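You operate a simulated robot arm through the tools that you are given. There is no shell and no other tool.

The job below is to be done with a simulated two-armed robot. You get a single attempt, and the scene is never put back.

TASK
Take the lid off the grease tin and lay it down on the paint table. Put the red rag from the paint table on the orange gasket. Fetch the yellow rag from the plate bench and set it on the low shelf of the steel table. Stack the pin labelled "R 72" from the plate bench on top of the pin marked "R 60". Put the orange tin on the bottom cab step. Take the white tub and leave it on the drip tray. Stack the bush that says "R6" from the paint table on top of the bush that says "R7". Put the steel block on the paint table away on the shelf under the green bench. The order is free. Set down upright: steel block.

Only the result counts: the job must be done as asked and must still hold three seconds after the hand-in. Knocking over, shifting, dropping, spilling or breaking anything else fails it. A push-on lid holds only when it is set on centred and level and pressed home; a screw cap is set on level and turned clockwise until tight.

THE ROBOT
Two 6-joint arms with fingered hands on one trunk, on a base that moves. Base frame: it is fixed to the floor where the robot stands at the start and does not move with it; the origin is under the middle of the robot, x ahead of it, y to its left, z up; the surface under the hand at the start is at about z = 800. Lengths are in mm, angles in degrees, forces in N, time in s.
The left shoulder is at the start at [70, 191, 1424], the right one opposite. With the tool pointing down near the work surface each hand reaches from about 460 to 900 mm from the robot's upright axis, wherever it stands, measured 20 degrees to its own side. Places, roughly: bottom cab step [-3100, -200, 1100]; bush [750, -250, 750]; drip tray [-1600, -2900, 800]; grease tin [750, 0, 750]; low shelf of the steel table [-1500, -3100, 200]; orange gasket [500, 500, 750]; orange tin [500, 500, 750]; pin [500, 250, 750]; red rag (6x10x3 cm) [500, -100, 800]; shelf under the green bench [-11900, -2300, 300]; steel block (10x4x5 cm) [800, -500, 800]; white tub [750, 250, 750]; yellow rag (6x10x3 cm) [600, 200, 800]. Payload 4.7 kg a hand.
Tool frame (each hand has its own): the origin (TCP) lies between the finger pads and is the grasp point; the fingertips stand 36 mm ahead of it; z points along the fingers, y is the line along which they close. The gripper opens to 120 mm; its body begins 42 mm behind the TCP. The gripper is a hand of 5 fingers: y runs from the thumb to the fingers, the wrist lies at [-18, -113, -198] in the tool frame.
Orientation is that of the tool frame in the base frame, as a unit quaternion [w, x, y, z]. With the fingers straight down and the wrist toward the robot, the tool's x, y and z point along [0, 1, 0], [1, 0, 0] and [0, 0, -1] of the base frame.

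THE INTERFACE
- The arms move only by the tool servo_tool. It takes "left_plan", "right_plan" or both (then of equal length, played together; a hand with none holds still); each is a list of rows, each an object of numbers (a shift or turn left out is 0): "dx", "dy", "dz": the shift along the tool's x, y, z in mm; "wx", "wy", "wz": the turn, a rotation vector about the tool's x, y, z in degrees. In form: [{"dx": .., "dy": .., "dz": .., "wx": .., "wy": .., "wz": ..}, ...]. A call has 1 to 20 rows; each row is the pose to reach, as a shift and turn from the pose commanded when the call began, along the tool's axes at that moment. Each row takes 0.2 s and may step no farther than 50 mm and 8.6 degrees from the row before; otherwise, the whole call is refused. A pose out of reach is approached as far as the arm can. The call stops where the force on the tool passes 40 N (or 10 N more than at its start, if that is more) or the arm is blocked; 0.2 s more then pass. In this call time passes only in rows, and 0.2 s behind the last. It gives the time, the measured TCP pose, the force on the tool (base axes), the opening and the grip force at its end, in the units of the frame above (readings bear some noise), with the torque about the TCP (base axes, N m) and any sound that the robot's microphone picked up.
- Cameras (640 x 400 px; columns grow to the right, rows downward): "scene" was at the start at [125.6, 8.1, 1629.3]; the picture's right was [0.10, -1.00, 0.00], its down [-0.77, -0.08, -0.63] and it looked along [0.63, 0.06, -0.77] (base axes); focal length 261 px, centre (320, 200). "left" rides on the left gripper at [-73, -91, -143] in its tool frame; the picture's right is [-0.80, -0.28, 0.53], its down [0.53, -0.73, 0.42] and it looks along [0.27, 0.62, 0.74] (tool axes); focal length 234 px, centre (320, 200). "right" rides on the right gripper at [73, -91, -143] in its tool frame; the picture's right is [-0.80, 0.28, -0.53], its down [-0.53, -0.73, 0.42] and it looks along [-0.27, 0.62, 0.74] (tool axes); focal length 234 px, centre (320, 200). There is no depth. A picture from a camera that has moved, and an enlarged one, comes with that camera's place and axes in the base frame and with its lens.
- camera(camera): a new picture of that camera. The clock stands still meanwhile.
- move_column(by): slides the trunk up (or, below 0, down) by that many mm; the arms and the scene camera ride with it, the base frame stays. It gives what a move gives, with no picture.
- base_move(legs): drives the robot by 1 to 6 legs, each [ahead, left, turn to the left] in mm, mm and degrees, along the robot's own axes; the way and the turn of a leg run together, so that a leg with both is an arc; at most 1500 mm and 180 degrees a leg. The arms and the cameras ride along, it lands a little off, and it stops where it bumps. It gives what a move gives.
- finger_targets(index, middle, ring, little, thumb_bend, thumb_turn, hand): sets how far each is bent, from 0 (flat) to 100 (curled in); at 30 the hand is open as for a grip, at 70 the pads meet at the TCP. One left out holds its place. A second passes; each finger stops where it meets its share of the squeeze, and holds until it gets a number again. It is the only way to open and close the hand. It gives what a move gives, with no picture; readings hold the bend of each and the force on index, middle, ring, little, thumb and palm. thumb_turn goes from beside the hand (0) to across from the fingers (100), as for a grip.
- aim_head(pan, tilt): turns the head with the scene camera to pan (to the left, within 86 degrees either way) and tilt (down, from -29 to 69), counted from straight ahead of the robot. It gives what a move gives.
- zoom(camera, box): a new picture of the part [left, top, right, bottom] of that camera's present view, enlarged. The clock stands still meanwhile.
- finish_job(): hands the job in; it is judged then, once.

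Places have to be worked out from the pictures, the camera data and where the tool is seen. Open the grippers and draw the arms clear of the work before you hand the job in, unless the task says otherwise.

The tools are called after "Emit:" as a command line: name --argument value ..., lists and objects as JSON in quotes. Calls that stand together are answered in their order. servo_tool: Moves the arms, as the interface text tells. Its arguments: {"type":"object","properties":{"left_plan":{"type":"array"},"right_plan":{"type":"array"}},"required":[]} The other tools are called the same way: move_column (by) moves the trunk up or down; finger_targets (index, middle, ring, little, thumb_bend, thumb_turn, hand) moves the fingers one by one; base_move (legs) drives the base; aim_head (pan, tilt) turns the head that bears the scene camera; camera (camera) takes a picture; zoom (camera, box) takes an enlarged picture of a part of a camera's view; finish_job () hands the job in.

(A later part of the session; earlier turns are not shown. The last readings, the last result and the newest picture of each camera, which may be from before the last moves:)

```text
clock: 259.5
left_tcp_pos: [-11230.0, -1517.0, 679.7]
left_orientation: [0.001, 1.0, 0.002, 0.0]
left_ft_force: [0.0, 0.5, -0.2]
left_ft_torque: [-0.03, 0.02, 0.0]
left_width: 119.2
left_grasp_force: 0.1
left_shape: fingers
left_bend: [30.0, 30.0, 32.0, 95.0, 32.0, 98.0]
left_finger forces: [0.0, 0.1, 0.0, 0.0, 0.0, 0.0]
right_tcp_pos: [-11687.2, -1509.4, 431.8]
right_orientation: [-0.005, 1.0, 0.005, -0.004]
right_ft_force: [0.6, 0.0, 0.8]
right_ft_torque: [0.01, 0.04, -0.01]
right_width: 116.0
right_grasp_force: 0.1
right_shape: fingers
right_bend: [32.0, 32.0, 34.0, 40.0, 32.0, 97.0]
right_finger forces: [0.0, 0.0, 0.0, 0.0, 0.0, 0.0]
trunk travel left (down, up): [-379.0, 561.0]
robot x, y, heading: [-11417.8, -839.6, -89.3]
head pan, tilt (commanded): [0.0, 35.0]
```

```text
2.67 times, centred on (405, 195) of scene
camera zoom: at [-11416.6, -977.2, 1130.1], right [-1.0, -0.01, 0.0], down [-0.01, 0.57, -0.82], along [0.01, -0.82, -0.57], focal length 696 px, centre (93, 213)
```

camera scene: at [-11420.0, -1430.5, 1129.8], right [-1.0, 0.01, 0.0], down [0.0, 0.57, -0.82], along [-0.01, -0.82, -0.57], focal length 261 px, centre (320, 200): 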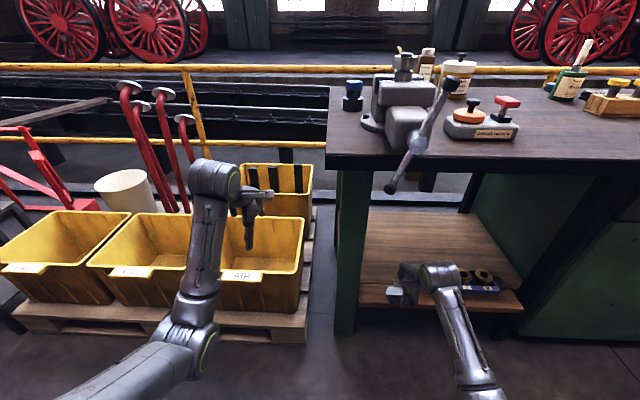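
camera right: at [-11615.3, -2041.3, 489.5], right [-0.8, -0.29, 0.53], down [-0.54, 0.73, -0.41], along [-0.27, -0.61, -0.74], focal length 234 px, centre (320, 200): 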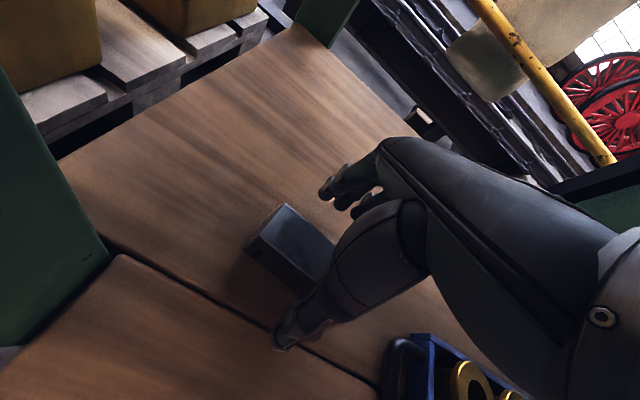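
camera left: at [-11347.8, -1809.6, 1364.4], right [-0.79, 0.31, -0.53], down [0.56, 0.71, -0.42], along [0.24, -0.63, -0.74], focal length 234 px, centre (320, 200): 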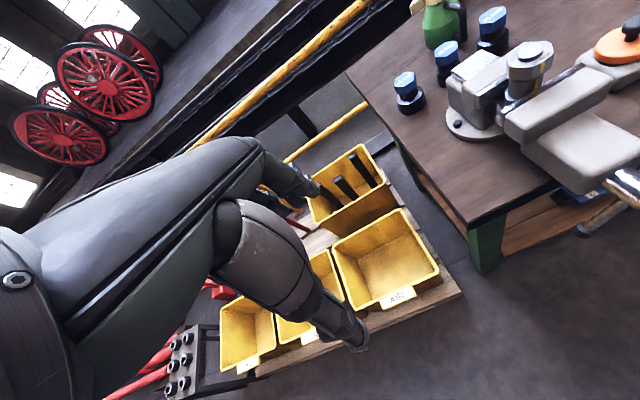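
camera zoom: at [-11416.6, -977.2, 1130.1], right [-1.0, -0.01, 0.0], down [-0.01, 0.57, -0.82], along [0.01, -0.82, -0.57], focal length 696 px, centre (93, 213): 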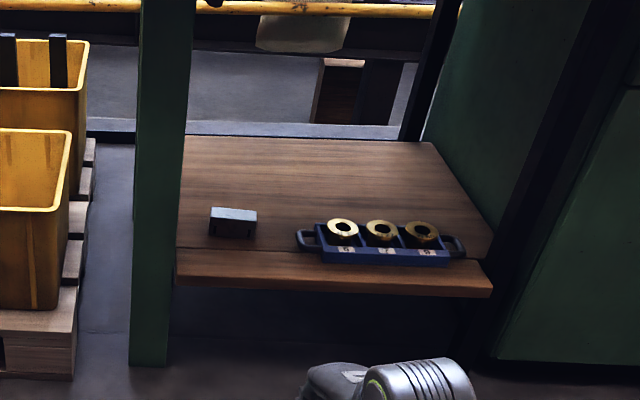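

The block stands upright on the shelf, done. Now back for the white tub and yellow rag: column up, right hand up, then turn and drive back along the same route.

Emit:
move_column --by 400

Emit:
move_column --by 160

Emit:
servo_tool --right_plan '[{"dz": -40}, {"dz": -80}, {"dz": -120}, {"dz": -160}, {"dz": -195}]'

Emit:
base_move --legs '[[0, 0, 89.5]]'

Emit:
aim_head --pan 0 --tilt 20

Emit:
camera --camera "scene"

```text
clock: 263.4
left_tcp_pos: [-11231.1, -1516.5, 1079.7]
left_orientation: [0.0, 1.0, 0.002, 0.0]
left_ft_force: [0.1, -0.7, -0.3]
left_ft_torque: [-0.01, 0.01, -0.01]
left_width: 119.1
left_grasp_force: 0.0
left_shape: fingers
left_bend: [30.0, 30.0, 32.0, 95.0, 32.0, 98.0]
left_finger forces: [0.0, 0.1, 0.0, 0.0, 0.0, 0.1]
right_tcp_pos: [-11687.8, -1510.2, 831.7]
right_orientation: [-0.005, 1.0, 0.006, -0.005]
right_ft_force: [0.2, 0.3, 0.6]
right_ft_torque: [0.02, 0.03, 0.04]
right_width: 116.3
right_grasp_force: 0.0
right_shape: fingers
right_bend: [32.0, 32.0, 34.0, 40.0, 32.0, 97.0]
right_finger forces: [0.0, 0.0, 0.0, 0.0, 0.0, 0.1]
trunk travel left (down, up): [-779.0, 161.0]
robot x, y, heading: [-11417.5, -839.5, -89.4]
head pan, tilt (commanded): [0.0, 35.0]
```

```text
clock: 265.2
left_tcp_pos: [-11232.1, -1517.0, 1240.1]
left_orientation: [0.001, 1.0, 0.003, 0.0]
left_ft_force: [-0.2, 0.1, 0.3]
left_ft_torque: [0.02, 0.01, 0.02]
left_width: 119.4
left_grasp_force: 0.0
left_shape: fingers
left_bend: [30.0, 30.0, 32.0, 95.0, 32.0, 98.0]
left_finger forces: [0.1, 0.0, 0.1, 0.1, 0.1, 0.0]
right_tcp_pos: [-11687.7, -1509.4, 991.9]
right_orientation: [-0.005, 1.0, 0.005, -0.004]
right_ft_force: [-0.2, 1.2, -0.3]
right_ft_torque: [-0.04, 0.0, 0.01]
right_width: 116.0
right_grasp_force: 0.2
right_shape: fingers
right_bend: [32.0, 32.0, 34.0, 40.0, 32.0, 97.0]
right_finger forces: [0.0, 0.1, 0.0, 0.0, 0.0, 0.0]
trunk travel left (down, up): [-939.0, 1.0]
robot x, y, heading: [-11417.3, -838.2, -89.5]
head pan, tilt (commanded): [0.0, 35.0]
```

```text
clock: 266.4
left_tcp_pos: [-11231.0, -1518.3, 1238.7]
left_orientation: [0.001, 1.0, 0.002, 0.0]
left_ft_force: [0.5, -0.3, -1.2]
left_ft_torque: [-0.01, 0.0, -0.02]
left_width: 119.1
left_grasp_force: 0.0
left_shape: fingers
left_bend: [30.0, 30.0, 32.0, 95.0, 32.0, 98.0]
left_finger forces: [0.1, 0.0, 0.1, 0.1, 0.1, 0.0]
right_tcp_pos: [-11686.4, -1512.1, 1185.7]
right_orientation: [-0.005, 1.0, 0.005, -0.004]
right_ft_force: [0.1, 0.1, 0.4]
right_ft_torque: [0.04, -0.01, -0.03]
right_width: 116.5
right_grasp_force: 0.0
right_shape: fingers
right_bend: [32.0, 32.0, 34.0, 40.0, 32.0, 97.0]
right_finger forces: [0.0, 0.0, 0.0, 0.1, 0.1, 0.0]
trunk travel left (down, up): [-939.0, 1.0]
robot x, y, heading: [-11414.5, -838.7, -89.6]
head pan, tilt (commanded): [0.0, 35.0]
```

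```text
clock: 270.8
left_tcp_pos: [-10737.4, -657.4, 1239.5]
left_orientation: [0.001, 0.708, 0.707, 0.0]
left_ft_force: [0.0, 0.8, -0.2]
left_ft_torque: [0.02, 0.02, 0.01]
left_width: 119.2
left_grasp_force: 0.1
left_shape: fingers
left_bend: [30.0, 30.0, 32.0, 95.0, 32.0, 98.0]
left_finger forces: [0.1, 0.0, 0.0, 0.0, 0.0, 0.0]
right_tcp_pos: [-10747.2, -1113.4, 1185.5]
right_orientation: [-0.001, 0.705, 0.709, -0.006]
right_ft_force: [0.6, 0.5, 0.9]
right_ft_torque: [0.01, -0.02, 0.02]
right_width: 116.5
right_grasp_force: 0.1
right_shape: fingers
right_bend: [32.0, 32.0, 34.0, 40.0, 32.0, 97.0]
right_finger forces: [0.0, 0.1, 0.0, 0.0, 0.0, 0.0]
trunk travel left (down, up): [-939.0, 1.0]
robot x, y, heading: [-11420.9, -841.2, 0.0]
head pan, tilt (commanded): [0.0, 35.0]
```

```text
clock: 271.6
left_tcp_pos: [-10739.1, -657.7, 1239.8]
left_orientation: [0.0, 0.708, 0.706, 0.0]
left_ft_force: [-0.2, 0.5, -0.7]
left_ft_torque: [0.0, -0.01, -0.01]
left_width: 119.0
left_grasp_force: 0.1
left_shape: fingers
left_bend: [30.0, 30.0, 32.0, 95.0, 32.0, 98.0]
left_finger forces: [0.0, 0.0, 0.0, 0.0, 0.0, 0.1]
right_tcp_pos: [-10748.3, -1111.8, 1185.2]
right_orientation: [0.0, 0.705, 0.709, -0.006]
right_ft_force: [-1.1, 2.0, 0.3]
right_ft_torque: [0.0, -0.02, 0.0]
right_width: 116.0
right_grasp_force: 0.1
right_shape: fingers
right_bend: [32.0, 32.0, 34.0, 40.0, 32.0, 97.0]
right_finger forces: [0.1, 0.0, 0.0, 0.0, 0.1, 0.0]
trunk travel left (down, up): [-939.0, 1.0]
robot x, y, heading: [-11416.8, -839.6, 0.4]
head pan, tilt (commanded): [0.0, 20.0]
```

```text
taken
camera scene: at [-11274.2, -838.6, 1713.8], right [0.0, -1.0, 0.0], down [-0.34, 0.0, -0.94], along [0.94, 0.0, -0.34], focal length 261 px, centre (320, 200)
```

scene: 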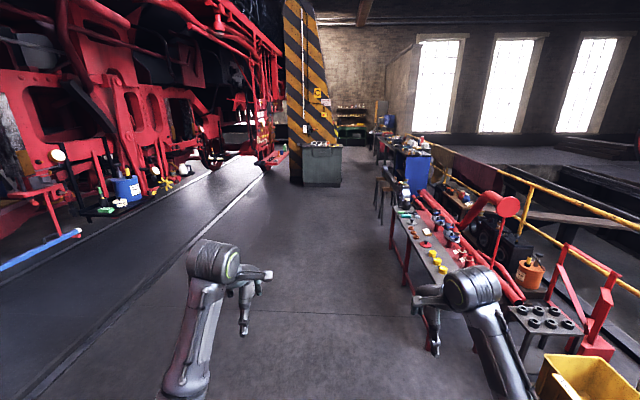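

Clear view back. I drive the ~4.3 m to the start of the narrow passage.

Emit:
base_move --legs '[[1450, -150, 0], [1450, -150, 0], [1380, -100, 0]]'

Emit:
camera --camera "scene"

```text
clock: 292.2
left_tcp_pos: [-6439.4, -1149.2, 1239.0]
left_orientation: [0.001, 0.722, 0.691, 0.0]
left_ft_force: [0.0, -0.4, 0.1]
left_ft_torque: [-0.03, -0.01, 0.02]
left_width: 119.3
left_grasp_force: 0.2
left_shape: fingers
left_bend: [30.0, 30.0, 32.0, 95.0, 32.0, 98.0]
left_finger forces: [0.1, 0.0, 0.0, 0.0, 0.0, 0.1]
right_tcp_pos: [-6466.9, -1603.9, 1185.6]
right_orientation: [-0.001, 0.72, 0.694, -0.006]
right_ft_force: [0.3, -0.2, 0.5]
right_ft_torque: [0.01, 0.02, -0.01]
right_width: 116.3
right_grasp_force: 0.0
right_shape: fingers
right_bend: [32.0, 32.0, 34.0, 40.0, 32.0, 97.0]
right_finger forces: [0.0, 0.1, 0.0, 0.0, 0.1, 0.0]
trunk travel left (down, up): [-939.0, 1.0]
robot x, y, heading: [-7124.2, -1307.0, -2.3]
head pan, tilt (commanded): [0.0, 20.0]
```

```text
taken
camera scene: at [-6982.2, -1308.2, 1714.0], right [-0.04, -1.0, 0.0], down [-0.34, 0.01, -0.94], along [0.94, -0.04, -0.34], focal length 261 px, centre (320, 200)
```

scene: 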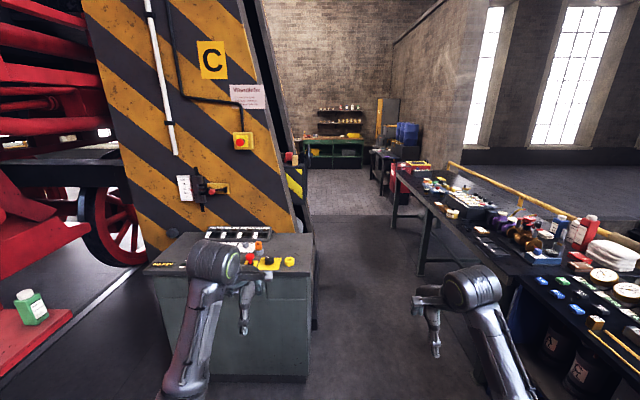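

I go ahead 520 mm, then diagonally right to the passage line y≈−1850.

Emit:
base_move --legs '[[520, 15, 2.3], [500, -545, 0]]'

Emit:
camera --camera "scene"

```text
clock: 298.8
left_tcp_pos: [-5425.9, -1661.6, 1239.8]
left_orientation: [0.0, 0.713, 0.701, 0.001]
left_ft_force: [0.5, 0.5, 0.5]
left_ft_torque: [0.01, -0.07, -0.01]
left_width: 119.3
left_grasp_force: 0.0
left_shape: fingers
left_bend: [30.0, 30.0, 32.0, 95.0, 32.0, 98.0]
left_finger forces: [0.0, 0.0, 0.0, 0.0, 0.1, 0.1]
right_tcp_pos: [-5441.9, -2115.6, 1186.2]
right_orientation: [-0.001, 0.71, 0.704, -0.007]
right_ft_force: [-0.3, -0.5, 0.0]
right_ft_torque: [-0.02, 0.02, 0.03]
right_width: 116.1
right_grasp_force: 0.1
right_shape: fingers
right_bend: [32.0, 32.0, 34.0, 40.0, 32.0, 97.0]
right_finger forces: [0.0, 0.0, 0.1, 0.0, 0.0, 0.0]
trunk travel left (down, up): [-939.0, 1.0]
robot x, y, heading: [-6105.5, -1835.9, -0.8]
head pan, tilt (commanded): [0.0, 20.0]
```

```text
taken
camera scene: at [-5965.0, -1835.3, 1714.0], right [-0.01, -1.0, 0.0], down [-0.34, 0.0, -0.94], along [0.94, -0.01, -0.34], focal length 261 px, centre (320, 200)
```

scene: 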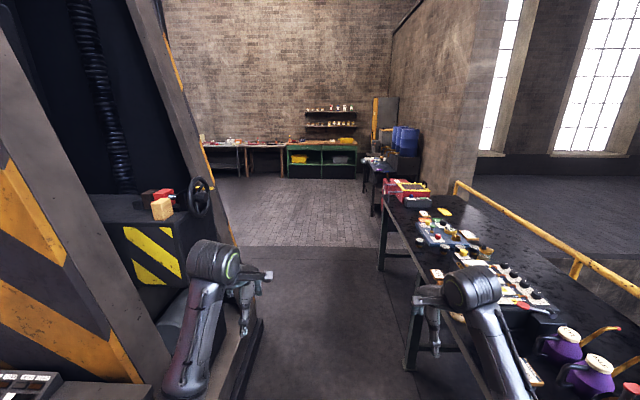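

Lined up with the passage. Driving straight through in two checked steps.

Emit:
base_move --legs '[[1400, -15, 0.8]]'

Emit:
base_move --legs '[[700, 0, 0]]'

Emit:
camera --camera "scene"

```text
clock: 305.9
left_tcp_pos: [-4007.4, -1655.8, 1239.3]
left_orientation: [0.001, 0.704, 0.71, 0.002]
left_ft_force: [0.7, 0.5, -0.5]
left_ft_torque: [-0.02, -0.01, 0.01]
left_width: 119.3
left_grasp_force: 0.0
left_shape: fingers
left_bend: [30.0, 30.0, 32.0, 95.0, 32.0, 98.0]
left_finger forces: [0.0, 0.1, 0.0, 0.0, 0.0, 0.1]
right_tcp_pos: [-4010.3, -2110.1, 1185.9]
right_orientation: [0.0, 0.7, 0.714, -0.007]
right_ft_force: [-0.7, -0.6, 0.0]
right_ft_torque: [-0.02, -0.02, 0.03]
right_width: 116.2
right_grasp_force: 0.0
right_shape: fingers
right_bend: [32.0, 32.0, 34.0, 40.0, 32.0, 97.0]
right_finger forces: [0.0, 0.0, 0.1, 0.1, 0.1, 0.0]
trunk travel left (down, up): [-939.0, 1.0]
robot x, y, heading: [-4682.2, -1847.3, 0.9]
head pan, tilt (commanded): [0.0, 20.0]
```

```text
clock: 309.8
left_tcp_pos: [-3297.5, -1650.1, 1239.6]
left_orientation: [0.002, 0.705, 0.709, 0.001]
left_ft_force: [0.3, -0.8, 0.3]
left_ft_torque: [0.0, 0.01, -0.01]
left_width: 119.2
left_grasp_force: 0.0
left_shape: fingers
left_bend: [30.0, 30.0, 32.0, 95.0, 32.0, 98.0]
left_finger forces: [0.1, 0.1, 0.0, 0.0, 0.0, 0.1]
right_tcp_pos: [-3302.3, -2104.9, 1185.6]
right_orientation: [0.0, 0.703, 0.711, -0.006]
right_ft_force: [-0.1, -0.2, -0.6]
right_ft_torque: [-0.01, -0.04, 0.01]
right_width: 116.5
right_grasp_force: 0.1
right_shape: fingers
right_bend: [32.0, 32.0, 34.0, 40.0, 32.0, 97.0]
right_finger forces: [0.0, 0.0, 0.0, 0.1, 0.0, 0.1]
trunk travel left (down, up): [-939.0, 1.0]
robot x, y, heading: [-3973.3, -1835.9, 0.7]
head pan, tilt (commanded): [0.0, 20.0]
```

```text
taken
camera scene: at [-3831.8, -1835.6, 1714.1], right [0.01, -1.0, 0.0], down [-0.34, 0.0, -0.94], along [0.94, 0.01, -0.34], focal length 261 px, centre (320, 200)
```

scene: 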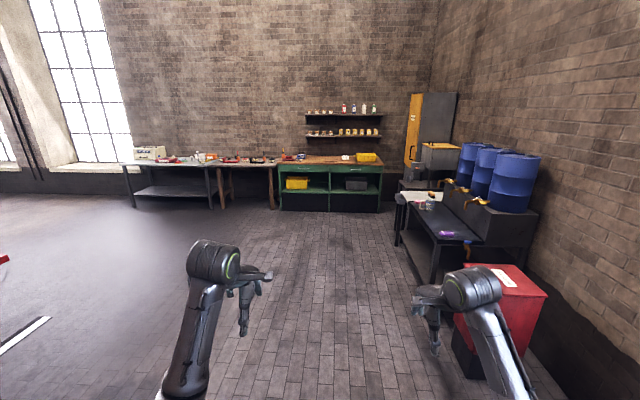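

Out of the passage. I return to the benches: straight on, then diagonally left to about [−900, 60].

Emit:
base_move --legs '[[1450, 0, -0.7], [1000, 1050, 0], [600, 800, 0]]'

Emit:
aim_head --pan 15 --tilt 40

Emit:
camera --camera "scene"

```text
clock: 328.4
left_tcp_pos: [-267.4, 158.3, 1240.3]
left_orientation: [0.001, 0.721, 0.692, 0.001]
left_ft_force: [-0.3, 0.4, -0.8]
left_ft_torque: [0.02, -0.01, 0.0]
left_width: 119.1
left_grasp_force: 0.1
left_shape: fingers
left_bend: [30.0, 30.0, 32.0, 95.0, 32.0, 98.0]
left_finger forces: [0.0, 0.0, 0.1, 0.1, 0.0, 0.0]
right_tcp_pos: [-294.9, -296.2, 1185.1]
right_orientation: [-0.001, 0.719, 0.695, -0.007]
right_ft_force: [0.4, -1.2, -0.1]
right_ft_torque: [0.0, 0.0, 0.0]
right_width: 116.2
right_grasp_force: 0.0
right_shape: fingers
right_bend: [32.0, 32.0, 34.0, 40.0, 32.0, 97.0]
right_finger forces: [0.0, 0.0, 0.0, 0.0, 0.1, 0.0]
trunk travel left (down, up): [-939.0, 1.0]
robot x, y, heading: [-953.9, 2.5, -2.0]
head pan, tilt (commanded): [0.0, 20.0]
```

```text
clock: 329.2
left_tcp_pos: [-267.1, 158.6, 1239.7]
left_orientation: [0.001, 0.722, 0.692, 0.001]
left_ft_force: [0.5, -0.4, 0.3]
left_ft_torque: [0.0, 0.02, -0.01]
left_width: 119.1
left_grasp_force: 0.0
left_shape: fingers
left_bend: [30.0, 30.0, 32.0, 95.0, 32.0, 98.0]
left_finger forces: [0.0, 0.0, 0.0, 0.0, 0.1, 0.1]
right_tcp_pos: [-293.4, -295.8, 1184.4]
right_orientation: [0.0, 0.719, 0.695, -0.008]
right_ft_force: [1.2, -0.1, -0.3]
right_ft_torque: [0.02, -0.01, -0.02]
right_width: 116.1
right_grasp_force: 0.1
right_shape: fingers
right_bend: [32.0, 32.0, 34.0, 40.0, 32.0, 97.0]
right_finger forces: [0.0, 0.0, 0.0, 0.1, 0.1, 0.1]
trunk travel left (down, up): [-939.0, 1.0]
robot x, y, heading: [-954.0, 4.0, -2.3]
head pan, tilt (commanded): [15.0, 40.0]
```

```text
taken
camera scene: at [-820.0, 21.2, 1682.5], right [0.22, -0.97, 0.0], down [-0.63, -0.14, -0.77], along [0.75, 0.17, -0.64], focal length 261 px, centre (320, 200)
```

scene: 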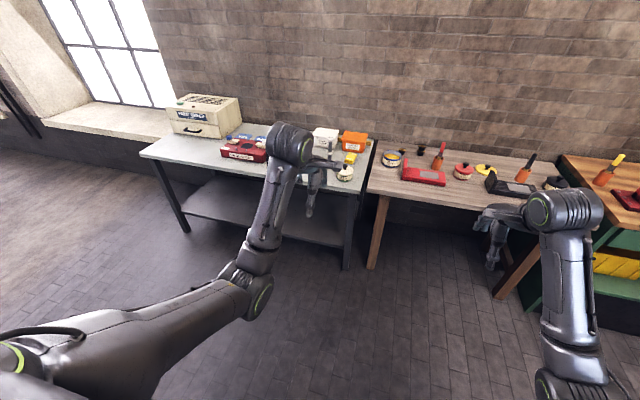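

Back at the benches. I drive in to about [−60, 160] (hands stay high) to inspect the tub and yellow rag.

Emit:
base_move --legs '[[600, 130, 2.2], [285, 50, 0]]'

Emit:
camera --camera "left"

Emit:
aim_head --pan 15 --tilt 45

Emit:
camera --camera "scene"

Emit:
zoom --camera "scene" --box '[260, 120, 420, 246]'

```text
clock: 334.2
left_tcp_pos: [590.7, 380.6, 1240.7]
left_orientation: [0.002, 0.7, 0.714, 0.001]
left_ft_force: [-0.4, -0.3, 0.6]
left_ft_torque: [0.05, 0.03, 0.0]
left_width: 119.4
left_grasp_force: 0.0
left_shape: fingers
left_bend: [30.0, 30.0, 32.0, 95.0, 32.0, 98.0]
left_finger forces: [0.0, 0.1, 0.1, 0.0, 0.0, 0.0]
right_tcp_pos: [591.8, -73.8, 1185.9]
right_orientation: [0.0, 0.698, 0.716, -0.006]
right_ft_force: [0.3, 0.0, 0.3]
right_ft_torque: [-0.02, -0.03, 0.01]
right_width: 116.0
right_grasp_force: 0.0
right_shape: fingers
right_bend: [32.0, 32.0, 34.0, 40.0, 32.0, 97.0]
right_finger forces: [0.1, 0.1, 0.0, 0.1, 0.0, 0.0]
trunk travel left (down, up): [-939.0, 1.0]
robot x, y, heading: [-82.1, 184.1, 1.4]
head pan, tilt (commanded): [15.0, 40.0]
```

```text
taken
camera left: at [500.6, 307.4, 1383.4], right [-0.26, -0.81, -0.53], down [-0.74, 0.52, -0.43], along [0.62, 0.28, -0.74], focal length 234 px, centre (320, 200)
```

left: 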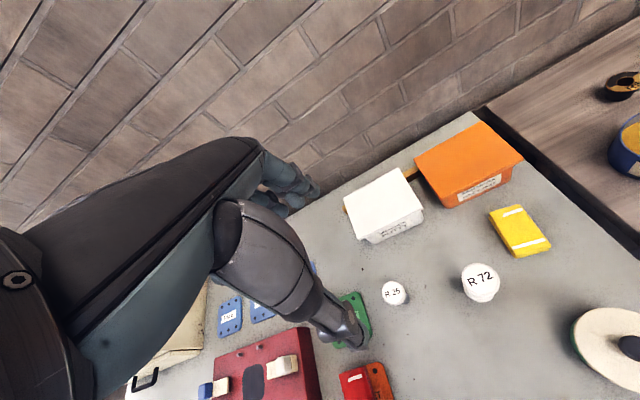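

```text
clock: 334.9
left_tcp_pos: [592.7, 380.5, 1239.9]
left_orientation: [0.0, 0.701, 0.713, 0.0]
left_ft_force: [0.3, -0.5, 0.2]
left_ft_torque: [0.01, -0.01, 0.05]
left_width: 119.0
left_grasp_force: 0.1
left_shape: fingers
left_bend: [30.0, 30.0, 32.0, 95.0, 32.0, 98.0]
left_finger forces: [0.1, 0.0, 0.0, 0.1, 0.0, 0.0]
right_tcp_pos: [593.2, -73.2, 1184.5]
right_orientation: [0.0, 0.698, 0.716, -0.007]
right_ft_force: [0.0, 0.0, -0.1]
right_ft_torque: [0.02, 0.01, -0.03]
right_width: 115.8
right_grasp_force: 0.1
right_shape: fingers
right_bend: [32.0, 32.0, 34.0, 40.0, 32.0, 97.0]
right_finger forces: [0.0, 0.0, 0.0, 0.0, 0.0, 0.0]
trunk travel left (down, up): [-939.0, 1.0]
robot x, y, heading: [-81.9, 188.9, 1.5]
head pan, tilt (commanded): [15.0, 45.0]
```

```text
taken
camera scene: at [45.4, 209.5, 1675.3], right [0.28, -0.96, 0.0], down [-0.68, -0.2, -0.71], along [0.68, 0.2, -0.71], focal length 261 px, centre (320, 200)
```

scene: 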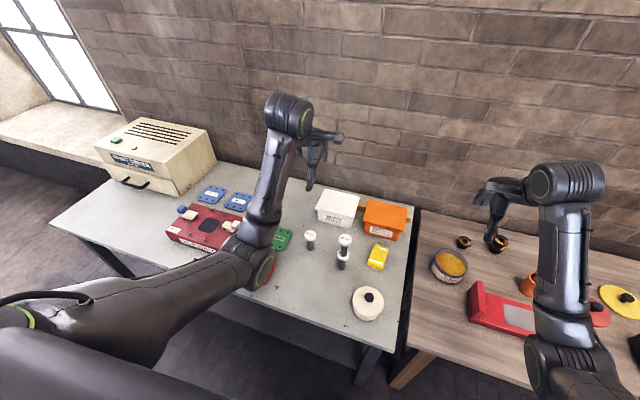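

```text
3.17 times, centred on (340, 183) of scene
camera zoom: at [45.4, 209.5, 1675.3], right [0.28, -0.96, 0.0], down [-0.68, -0.2, -0.71], along [0.68, 0.2, -0.71], focal length 828 px, centre (256, 254)
```

zoom: 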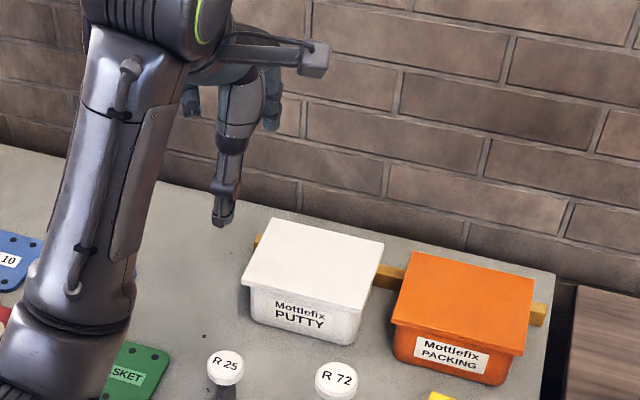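

I zoom with the wrist camera to measure the tub, its lid and the wooden batten behind it.

Emit:
zoom --camera "left" --box '[320, 130, 480, 258]'

Emit:
zoom --camera "left" --box '[440, 180, 600, 308]'

Emit:
zoom --camera "scene" --box '[300, 170, 420, 266]'

```text
3.12 times, centred on (400, 194) of left
camera zoom: at [502.2, 307.6, 1382.5], right [-0.26, -0.81, -0.53], down [-0.74, 0.52, -0.43], along [0.62, 0.28, -0.74], focal length 732 px, centre (70, 219)
```

zoom: 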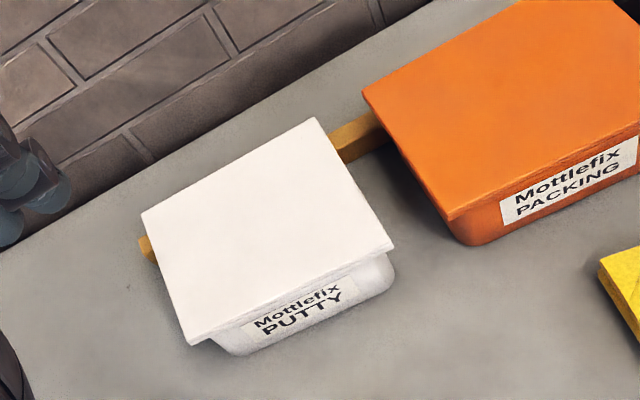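

```text
3.12 times, centred on (520, 244) of left
camera zoom: at [502.2, 307.6, 1382.5], right [-0.26, -0.81, -0.53], down [-0.74, 0.52, -0.43], along [0.62, 0.28, -0.74], focal length 732 px, centre (-305, 62)
```

zoom: 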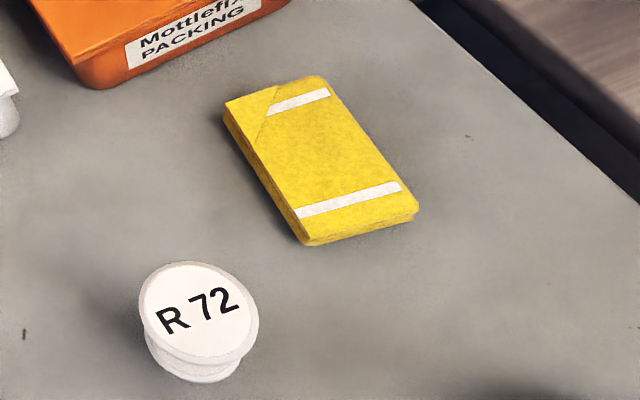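

```text
4.17 times, centred on (360, 218) of scene
camera zoom: at [45.4, 209.5, 1675.3], right [0.28, -0.96, 0.0], down [-0.68, -0.2, -0.71], along [0.68, 0.2, -0.71], focal length 1087 px, centre (153, 125)
```

zoom: 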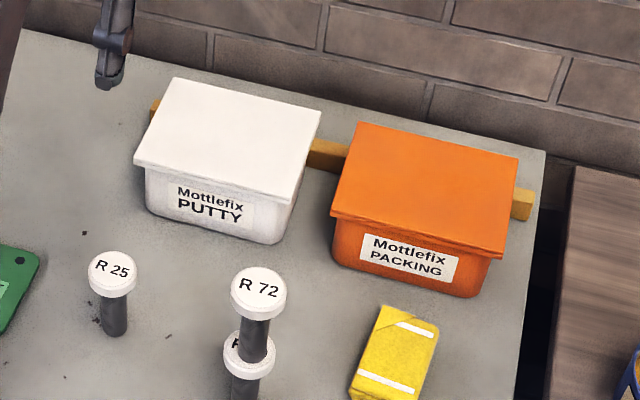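

Measured: tub lid spans x 738–868, y 277–438, top z≈885; body under the lid ≈105 mm deep, and a batten (top z≈829) lies just behind. I'll grip it front-to-back under the lid with the left hand. First: base to x≈0, column down ~158 for reach.

Emit:
base_move --legs '[[80, -36, -1.4]]'

Emit:
move_column --by -158

Emit:
finger_targets --hand "left" --index 15 --middle 15 --ring 15 --little 15 --thumb_bend 15

Emit:
camera --camera "left"

Emit:
camera --camera "scene"

```text
clock: 336.0
left_tcp_pos: [671.5, 334.5, 1241.7]
left_orientation: [0.002, 0.708, 0.706, 0.002]
left_ft_force: [-0.4, 0.2, 0.0]
left_ft_torque: [-0.04, -0.05, -0.01]
left_width: 119.1
left_grasp_force: 0.1
left_shape: fingers
left_bend: [30.0, 30.0, 32.0, 95.0, 32.0, 98.0]
left_finger forces: [0.1, 0.0, 0.0, 0.1, 0.0, 0.0]
right_tcp_pos: [661.8, -121.0, 1188.7]
right_orientation: [0.001, 0.705, 0.709, -0.006]
right_ft_force: [-0.1, 0.3, -0.2]
right_ft_torque: [-0.04, -0.01, 0.0]
right_width: 116.3
right_grasp_force: 0.1
right_shape: fingers
right_bend: [32.0, 32.0, 34.0, 40.0, 32.0, 97.0]
right_finger forces: [0.0, 0.0, 0.1, 0.0, 0.0, 0.0]
trunk travel left (down, up): [-939.0, 1.0]
robot x, y, heading: [-1.8, 150.6, 0.2]
head pan, tilt (commanded): [15.0, 45.0]
```

```text
clock: 337.8
left_tcp_pos: [675.6, 332.9, 1081.4]
left_orientation: [0.001, 0.708, 0.706, 0.001]
left_ft_force: [0.1, -0.1, 0.4]
left_ft_torque: [0.05, -0.01, 0.01]
left_width: 119.0
left_grasp_force: 0.0
left_shape: fingers
left_bend: [30.0, 30.0, 32.0, 95.0, 32.0, 98.0]
left_finger forces: [0.0, 0.1, 0.0, 0.1, 0.0, 0.0]
right_tcp_pos: [667.2, -123.1, 1027.5]
right_orientation: [-0.001, 0.706, 0.708, -0.007]
right_ft_force: [0.2, 0.0, 0.8]
right_ft_torque: [-0.02, -0.01, -0.03]
right_width: 116.3
right_grasp_force: 0.0
right_shape: fingers
right_bend: [32.0, 32.0, 34.0, 40.0, 32.0, 97.0]
right_finger forces: [0.0, 0.0, 0.0, 0.0, 0.0, 0.1]
trunk travel left (down, up): [-781.0, 159.0]
robot x, y, heading: [-5.3, 148.3, -0.1]
head pan, tilt (commanded): [15.0, 45.0]
```

```text
clock: 338.8
left_tcp_pos: [674.9, 331.4, 1082.1]
left_orientation: [0.0, 0.708, 0.706, 0.0]
left_ft_force: [-0.1, -0.8, 0.8]
left_ft_torque: [0.0, 0.04, 0.0]
left_width: 161.6
left_grasp_force: 0.1
left_shape: fingers
left_bend: [15.0, 15.0, 15.0, 15.0, 15.0, 98.0]
left_finger forces: [0.0, 0.1, 0.0, 0.0, 0.0, 0.0]
right_tcp_pos: [666.0, -123.2, 1026.5]
right_orientation: [0.0, 0.705, 0.709, -0.007]
right_ft_force: [0.2, 1.2, 1.7]
right_ft_torque: [-0.02, -0.01, -0.03]
right_width: 115.9
right_grasp_force: 0.0
right_shape: fingers
right_bend: [32.0, 32.0, 34.0, 40.0, 32.0, 97.0]
right_finger forces: [0.0, 0.1, 0.1, 0.1, 0.0, 0.0]
trunk travel left (down, up): [-781.0, 159.0]
robot x, y, heading: [-5.8, 147.1, 0.4]
head pan, tilt (commanded): [15.0, 45.0]
```

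```text
taken
camera left: at [583.5, 260.4, 1224.4], right [-0.28, -0.8, -0.53], down [-0.73, 0.53, -0.43], along [0.62, 0.26, -0.74], focal length 234 px, centre (320, 200)
```

left: 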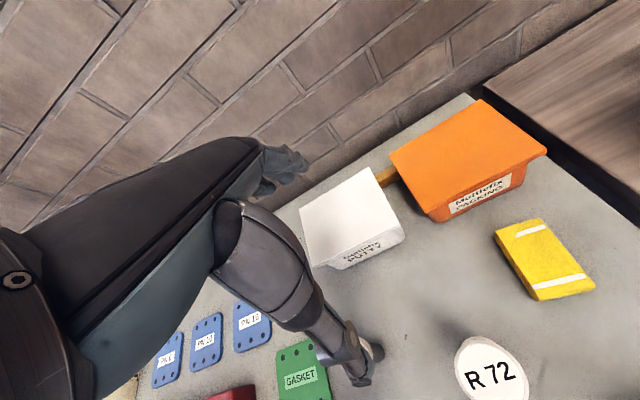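

```text
taken
camera scene: at [124.7, 171.9, 1517.2], right [0.26, -0.97, 0.0], down [-0.68, -0.18, -0.71], along [0.68, 0.18, -0.71], focal length 261 px, centre (320, 200)
```

scene: 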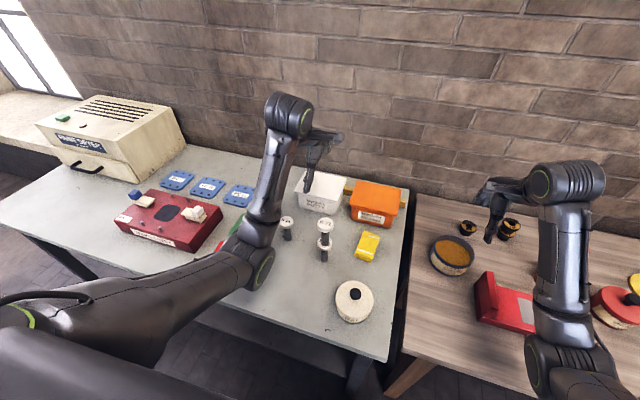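

The hand opens to 162 mm at this setting. For forearm clearance above the pin stack I bring the column back up 120 mm, then move the hand over the tub.

Emit:
move_column --by 120

Emit:
servo_tool --left_plan '[{"dx": 3, "dy": 32, "dz": 25}, {"dx": 6, "dy": 64, "dz": 50}, {"dx": 10, "dy": 96, "dz": 80}, {"dx": 14, "dy": 126, "dz": 115}, {"dx": 16, "dy": 128, "dz": 155}, {"dx": 16, "dy": 128, "dz": 195}, {"dx": 16, "dy": 128, "dz": 225}]'

Emit:
camera --camera "left"

Emit:
camera --camera "scene"

Emit:
zoom --camera "scene" --box '[240, 110, 420, 250]'

```text
clock: 340.3
left_tcp_pos: [675.6, 332.3, 1200.5]
left_orientation: [0.001, 0.708, 0.706, 0.001]
left_ft_force: [0.3, -0.5, -0.5]
left_ft_torque: [-0.03, 0.03, 0.0]
left_width: 161.9
left_grasp_force: 0.1
left_shape: fingers
left_bend: [15.0, 15.0, 15.0, 15.0, 15.0, 98.0]
left_finger forces: [0.0, 0.1, 0.0, 0.0, 0.0, 0.0]
right_tcp_pos: [666.7, -123.6, 1147.0]
right_orientation: [0.0, 0.704, 0.71, -0.007]
right_ft_force: [-1.2, -0.3, -0.3]
right_ft_torque: [0.02, 0.0, -0.01]
right_width: 116.2
right_grasp_force: 0.0
right_shape: fingers
right_bend: [32.0, 32.0, 34.0, 40.0, 32.0, 97.0]
right_finger forces: [0.0, 0.0, 0.1, 0.0, 0.0, 0.1]
trunk travel left (down, up): [-901.0, 39.0]
robot x, y, heading: [-2.0, 151.0, 0.0]
head pan, tilt (commanded): [15.0, 45.0]
```

```text
clock: 341.9
left_tcp_pos: [803.5, 347.6, 975.9]
left_orientation: [0.0, 0.708, 0.706, 0.001]
left_ft_force: [0.0, -0.3, 0.4]
left_ft_torque: [0.01, 0.03, 0.0]
left_width: 162.1
left_grasp_force: 0.1
left_shape: fingers
left_bend: [15.0, 15.0, 15.0, 15.0, 15.0, 98.0]
left_finger forces: [0.0, 0.0, 0.0, 0.0, 0.0, 0.1]
right_tcp_pos: [667.0, -121.8, 1147.7]
right_orientation: [-0.001, 0.705, 0.709, -0.007]
right_ft_force: [-0.4, -0.3, 0.5]
right_ft_torque: [-0.01, -0.01, 0.01]
right_width: 116.1
right_grasp_force: 0.0
right_shape: fingers
right_bend: [32.0, 32.0, 34.0, 40.0, 32.0, 97.0]
right_finger forces: [0.1, 0.0, 0.0, 0.0, 0.0, 0.0]
trunk travel left (down, up): [-901.0, 39.0]
robot x, y, heading: [0.1, 149.4, 0.2]
head pan, tilt (commanded): [15.0, 45.0]
```

```text
taken
camera left: at [711.9, 276.1, 1117.9], right [-0.28, -0.8, -0.53], down [-0.73, 0.53, -0.43], along [0.62, 0.26, -0.74], focal length 234 px, centre (320, 200)
```

left: 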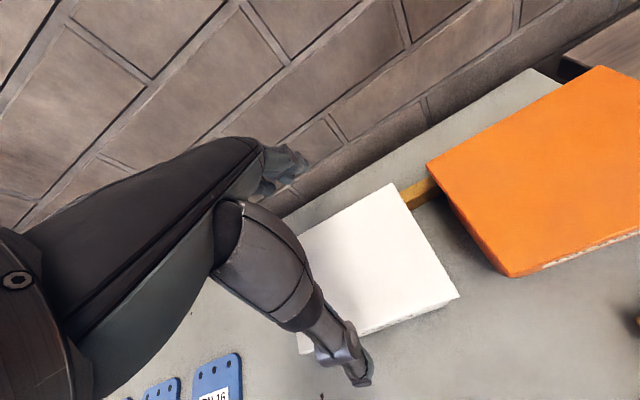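

```text
taken
camera scene: at [125.5, 172.1, 1637.2], right [0.26, -0.97, 0.0], down [-0.68, -0.18, -0.71], along [0.68, 0.18, -0.71], focal length 261 px, centre (320, 200)
```

scene: 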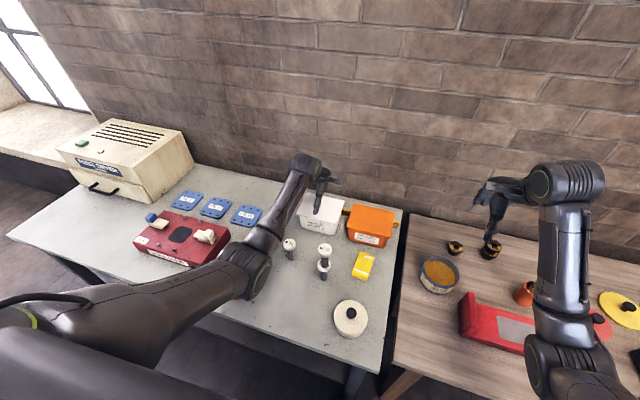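

```text
2.86 times, centred on (330, 180) of scene
camera zoom: at [125.5, 172.1, 1637.2], right [0.26, -0.97, 0.0], down [-0.68, -0.18, -0.71], along [0.68, 0.18, -0.71], focal length 745 px, centre (291, 257)
```

zoom: 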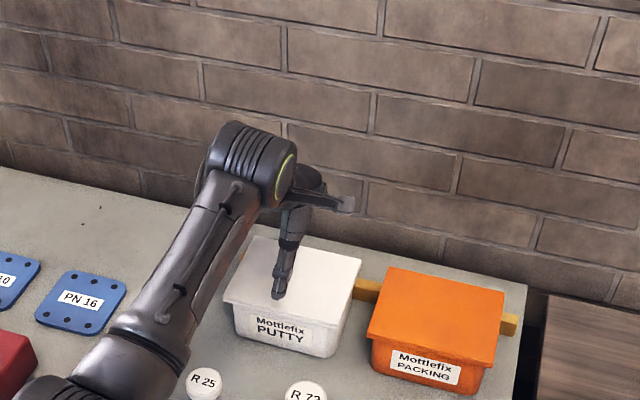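

TCP is centred over the tub lid (x 741–867), with ~17 mm clearance to both lid edges. I lower the wide-open hand to TCP z≈876 (fingertips above the batten).

Emit:
servo_tool --left_plan '[{"dx": 2, "dz": 25}, {"dx": 2, "dz": 50}, {"dx": 2, "dz": 70}, {"dx": 2, "dz": 85}, {"dx": 2, "dz": 95}, {"dx": 2, "dz": 100}]'

Emit:
camera --camera "left"

Emit:
zoom --camera "scene" --box '[270, 140, 390, 236]'

```text
clock: 343.3
left_tcp_pos: [802.6, 348.9, 879.2]
left_orientation: [0.002, 0.708, 0.706, 0.002]
left_ft_force: [0.3, 0.7, 7.4]
left_ft_torque: [0.08, -0.03, -0.04]
left_width: 164.6
left_grasp_force: 2.9
left_shape: fingers
left_bend: [15.0, 15.0, 15.0, 14.0, 14.0, 98.0]
left_finger forces: [1.4, 0.1, 0.1, 2.0, 3.2, 0.0]
right_tcp_pos: [664.7, -122.7, 1147.9]
right_orientation: [-0.001, 0.706, 0.709, -0.006]
right_ft_force: [0.6, 0.4, -0.3]
right_ft_torque: [0.01, -0.03, -0.03]
right_width: 116.3
right_grasp_force: 0.0
right_shape: fingers
right_bend: [32.0, 32.0, 34.0, 40.0, 32.0, 97.0]
right_finger forces: [0.0, 0.1, 0.1, 0.0, 0.0, 0.1]
trunk travel left (down, up): [-901.0, 39.0]
robot x, y, heading: [-5.2, 150.2, 0.3]
head pan, tilt (commanded): [15.0, 45.0]
```

```text
taken
camera left: at [711.0, 276.9, 1021.2], right [-0.28, -0.8, -0.53], down [-0.73, 0.53, -0.43], along [0.63, 0.26, -0.73], focal length 234 px, centre (320, 200)
```

left: 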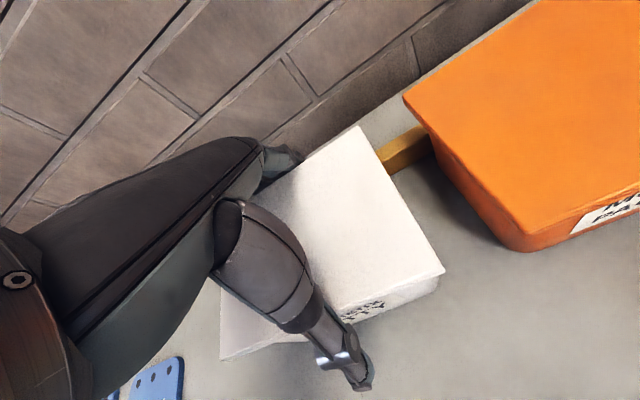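

```text
4.17 times, centred on (330, 188) of scene
camera zoom: at [123.0, 171.5, 1637.5], right [0.26, -0.97, 0.0], down [-0.68, -0.18, -0.71], along [0.68, 0.18, -0.71], focal length 1087 px, centre (278, 250)
```

zoom: 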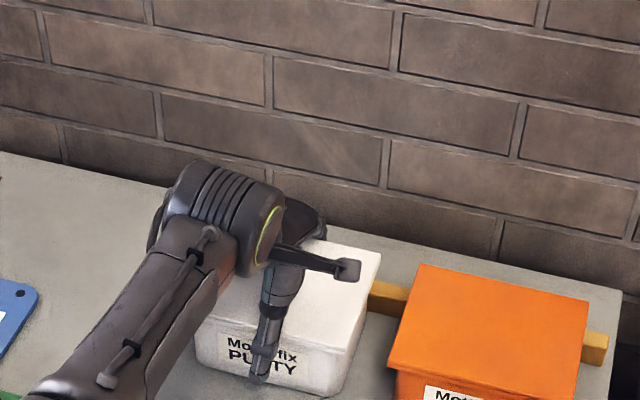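

Light contact with the lid edges (7 N). I relieve 2 mm and close so the fingertips curl under the lid overhang.

Emit:
servo_tool --left_plan '[{"dz": -3}]'

Emit:
finger_targets --hand "left" --index 50 --middle 50 --ring 50 --little 50 --thumb_bend 50

Emit:
camera --camera "left"

Emit:
zoom --camera "scene" --box '[270, 140, 390, 236]'

```text
clock: 343.7
left_tcp_pos: [803.6, 348.9, 880.2]
left_orientation: [0.001, 0.708, 0.706, 0.001]
left_ft_force: [1.0, 0.5, 4.9]
left_ft_torque: [0.08, -0.08, -0.04]
left_width: 164.6
left_grasp_force: 2.6
left_shape: fingers
left_bend: [15.0, 15.0, 15.0, 14.0, 14.0, 98.0]
left_finger forces: [1.0, 0.0, 0.0, 1.9, 2.0, 0.0]
right_tcp_pos: [665.2, -123.4, 1147.7]
right_orientation: [-0.001, 0.705, 0.709, -0.006]
right_ft_force: [0.4, 0.2, -0.1]
right_ft_torque: [-0.02, -0.02, -0.01]
right_width: 116.0
right_grasp_force: 0.1
right_shape: fingers
right_bend: [32.0, 32.0, 34.0, 40.0, 32.0, 97.0]
right_finger forces: [0.1, 0.0, 0.0, 0.0, 0.1, 0.1]
trunk travel left (down, up): [-901.0, 39.0]
robot x, y, heading: [-4.5, 148.6, 0.1]
head pan, tilt (commanded): [15.0, 45.0]
```

```text
clock: 344.7
left_tcp_pos: [803.1, 346.4, 883.1]
left_orientation: [0.002, 0.709, 0.706, 0.003]
left_ft_force: [7.8, -0.5, 20.3]
left_ft_torque: [0.74, -1.18, -0.87]
left_width: 151.6
left_grasp_force: 44.0
left_shape: fingers
left_bend: [19.0, 33.0, 30.0, 21.0, 30.0, 95.0]
left_finger forces: [13.9, 9.9, 13.7, 13.6, 37.2, 0.1]
right_tcp_pos: [664.6, -124.1, 1148.7]
right_orientation: [0.0, 0.706, 0.709, -0.006]
right_ft_force: [0.6, -0.2, -0.1]
right_ft_torque: [-0.03, 0.01, -0.01]
right_width: 116.1
right_grasp_force: 0.0
right_shape: fingers
right_bend: [32.0, 32.0, 34.0, 40.0, 32.0, 97.0]
right_finger forces: [0.0, 0.0, 0.0, 0.0, 0.1, 0.0]
trunk travel left (down, up): [-901.0, 39.0]
robot x, y, heading: [-2.9, 150.7, 0.0]
head pan, tilt (commanded): [15.0, 45.0]
```

```text
taken
camera left: at [711.2, 276.1, 1024.9], right [-0.28, -0.8, -0.53], down [-0.73, 0.54, -0.43], along [0.63, 0.26, -0.73], focal length 234 px, centre (320, 200)
```

left: 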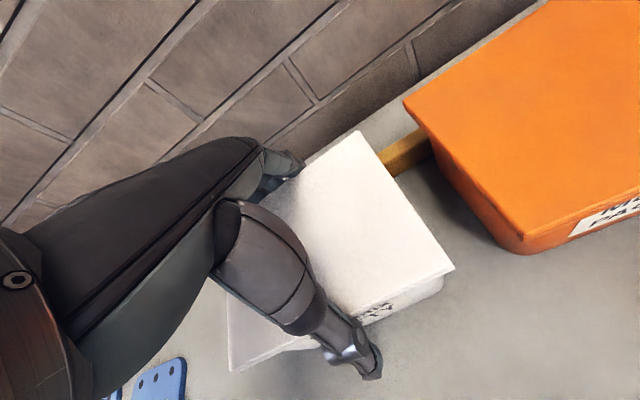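

```text
4.17 times, centred on (330, 188) of scene
camera zoom: at [122.2, 170.7, 1637.6], right [0.26, -0.97, 0.0], down [-0.68, -0.18, -0.71], along [0.68, 0.19, -0.71], focal length 1087 px, centre (278, 250)
```

zoom: 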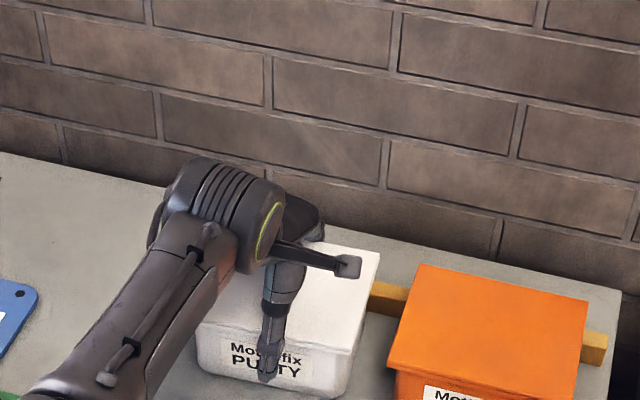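

The hand squeezes the tub with ~40 N. I try a small lift to see whether it holds.

Emit:
servo_tool --left_plan '[{"dz": -4}, {"dz": -9}]'

Emit:
camera --camera "left"

Emit:
zoom --camera "scene" --box '[270, 140, 390, 236]'

```text
clock: 345.3
left_tcp_pos: [801.6, 348.6, 884.5]
left_orientation: [-0.002, 0.707, 0.707, -0.001]
left_ft_force: [4.4, -1.9, 0.0]
left_ft_torque: [0.18, -0.13, -0.18]
left_width: 150.7
left_grasp_force: 38.6
left_shape: fingers
left_bend: [19.0, 34.0, 30.0, 22.0, 32.0, 94.0]
left_finger forces: [12.2, 9.7, 10.4, 9.3, 35.0, 0.0]
right_tcp_pos: [667.1, -121.8, 1146.4]
right_orientation: [-0.001, 0.705, 0.709, -0.007]
right_ft_force: [0.2, 0.6, 1.0]
right_ft_torque: [0.01, 0.02, -0.01]
right_width: 115.8
right_grasp_force: 0.1
right_shape: fingers
right_bend: [32.0, 32.0, 34.0, 40.0, 32.0, 97.0]
right_finger forces: [0.1, 0.0, 0.1, 0.0, 0.0, 0.1]
trunk travel left (down, up): [-901.0, 39.0]
robot x, y, heading: [-4.0, 151.3, 0.0]
head pan, tilt (commanded): [15.0, 45.0]
heard: snap
```

```text
taken
camera left: at [710.7, 277.8, 1029.1], right [-0.28, -0.8, -0.52], down [-0.73, 0.53, -0.42], along [0.62, 0.26, -0.74], focal length 234 px, centre (320, 200)
```

left: 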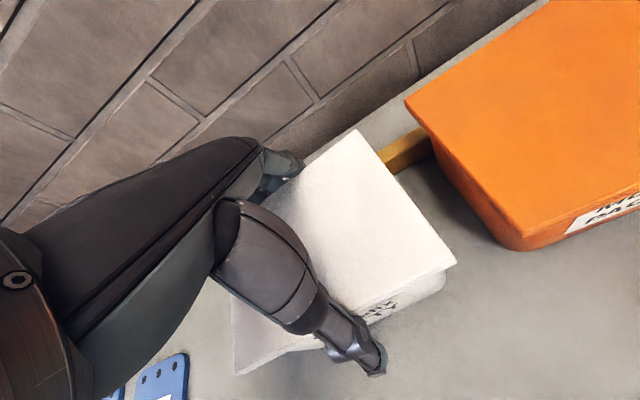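

```text
4.17 times, centred on (330, 188) of scene
camera zoom: at [125.3, 171.7, 1636.9], right [0.26, -0.97, 0.0], down [-0.68, -0.18, -0.71], along [0.68, 0.18, -0.71], focal length 1087 px, centre (278, 250)
```

zoom: 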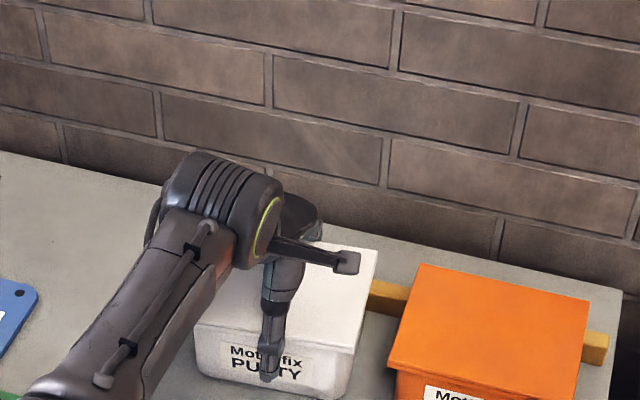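

A snap was heard – the tub's lid may have popped loose. I stop and look closely before doing anything else.

Emit:
zoom --camera "left" --box '[220, 110, 480, 318]'

Emit:
zoom --camera "scene" --box '[290, 180, 370, 244]'

Emit:
zoom --camera "right" --box '[0, 0, 240, 190]'

```text
1.92 times, centred on (350, 214) of left
camera zoom: at [710.7, 277.8, 1029.1], right [-0.28, -0.8, -0.52], down [-0.73, 0.53, -0.42], along [0.62, 0.26, -0.74], focal length 450 px, centre (262, 173)
```

zoom: 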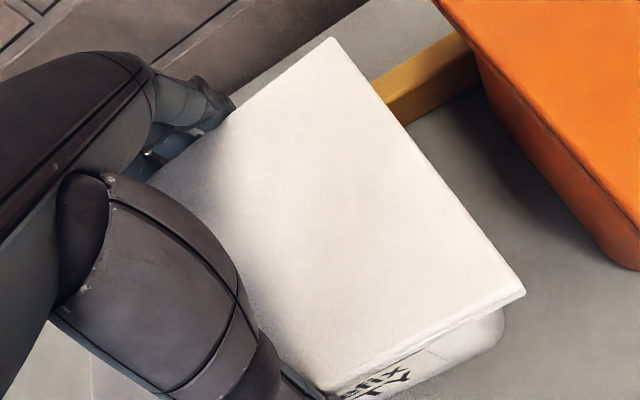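

```text
6.25 times, centred on (330, 212) of scene
camera zoom: at [125.3, 171.7, 1636.9], right [0.26, -0.97, 0.0], down [-0.68, -0.18, -0.71], along [0.68, 0.18, -0.71], focal length 1630 px, centre (258, 125)
```

zoom: 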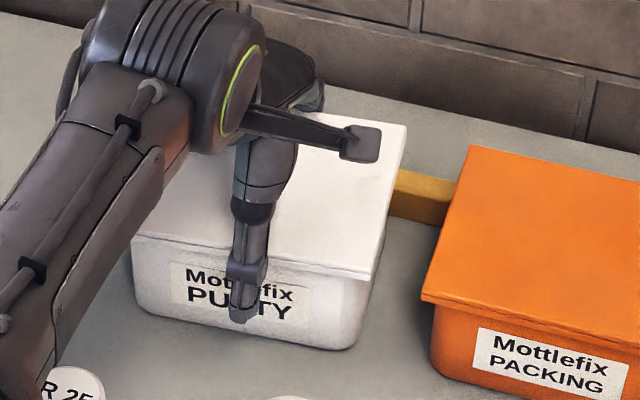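

```text
2.11 times, centred on (120, 95) of right
camera zoom: at [577.6, -49.2, 1290.6], right [0.29, -0.8, 0.53], down [-0.73, -0.54, -0.41], along [0.61, -0.27, -0.74], focal length 493 px, centre (741, 421)
```

zoom: 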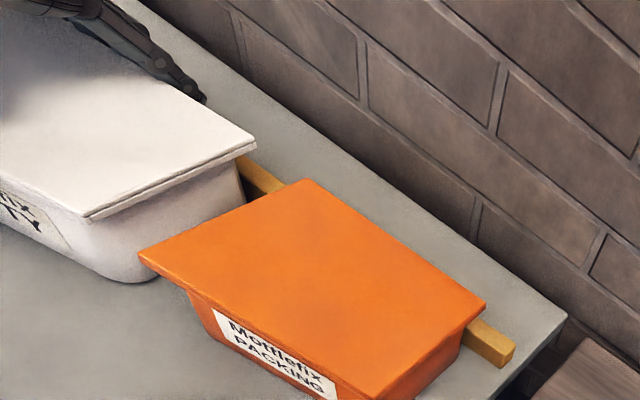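

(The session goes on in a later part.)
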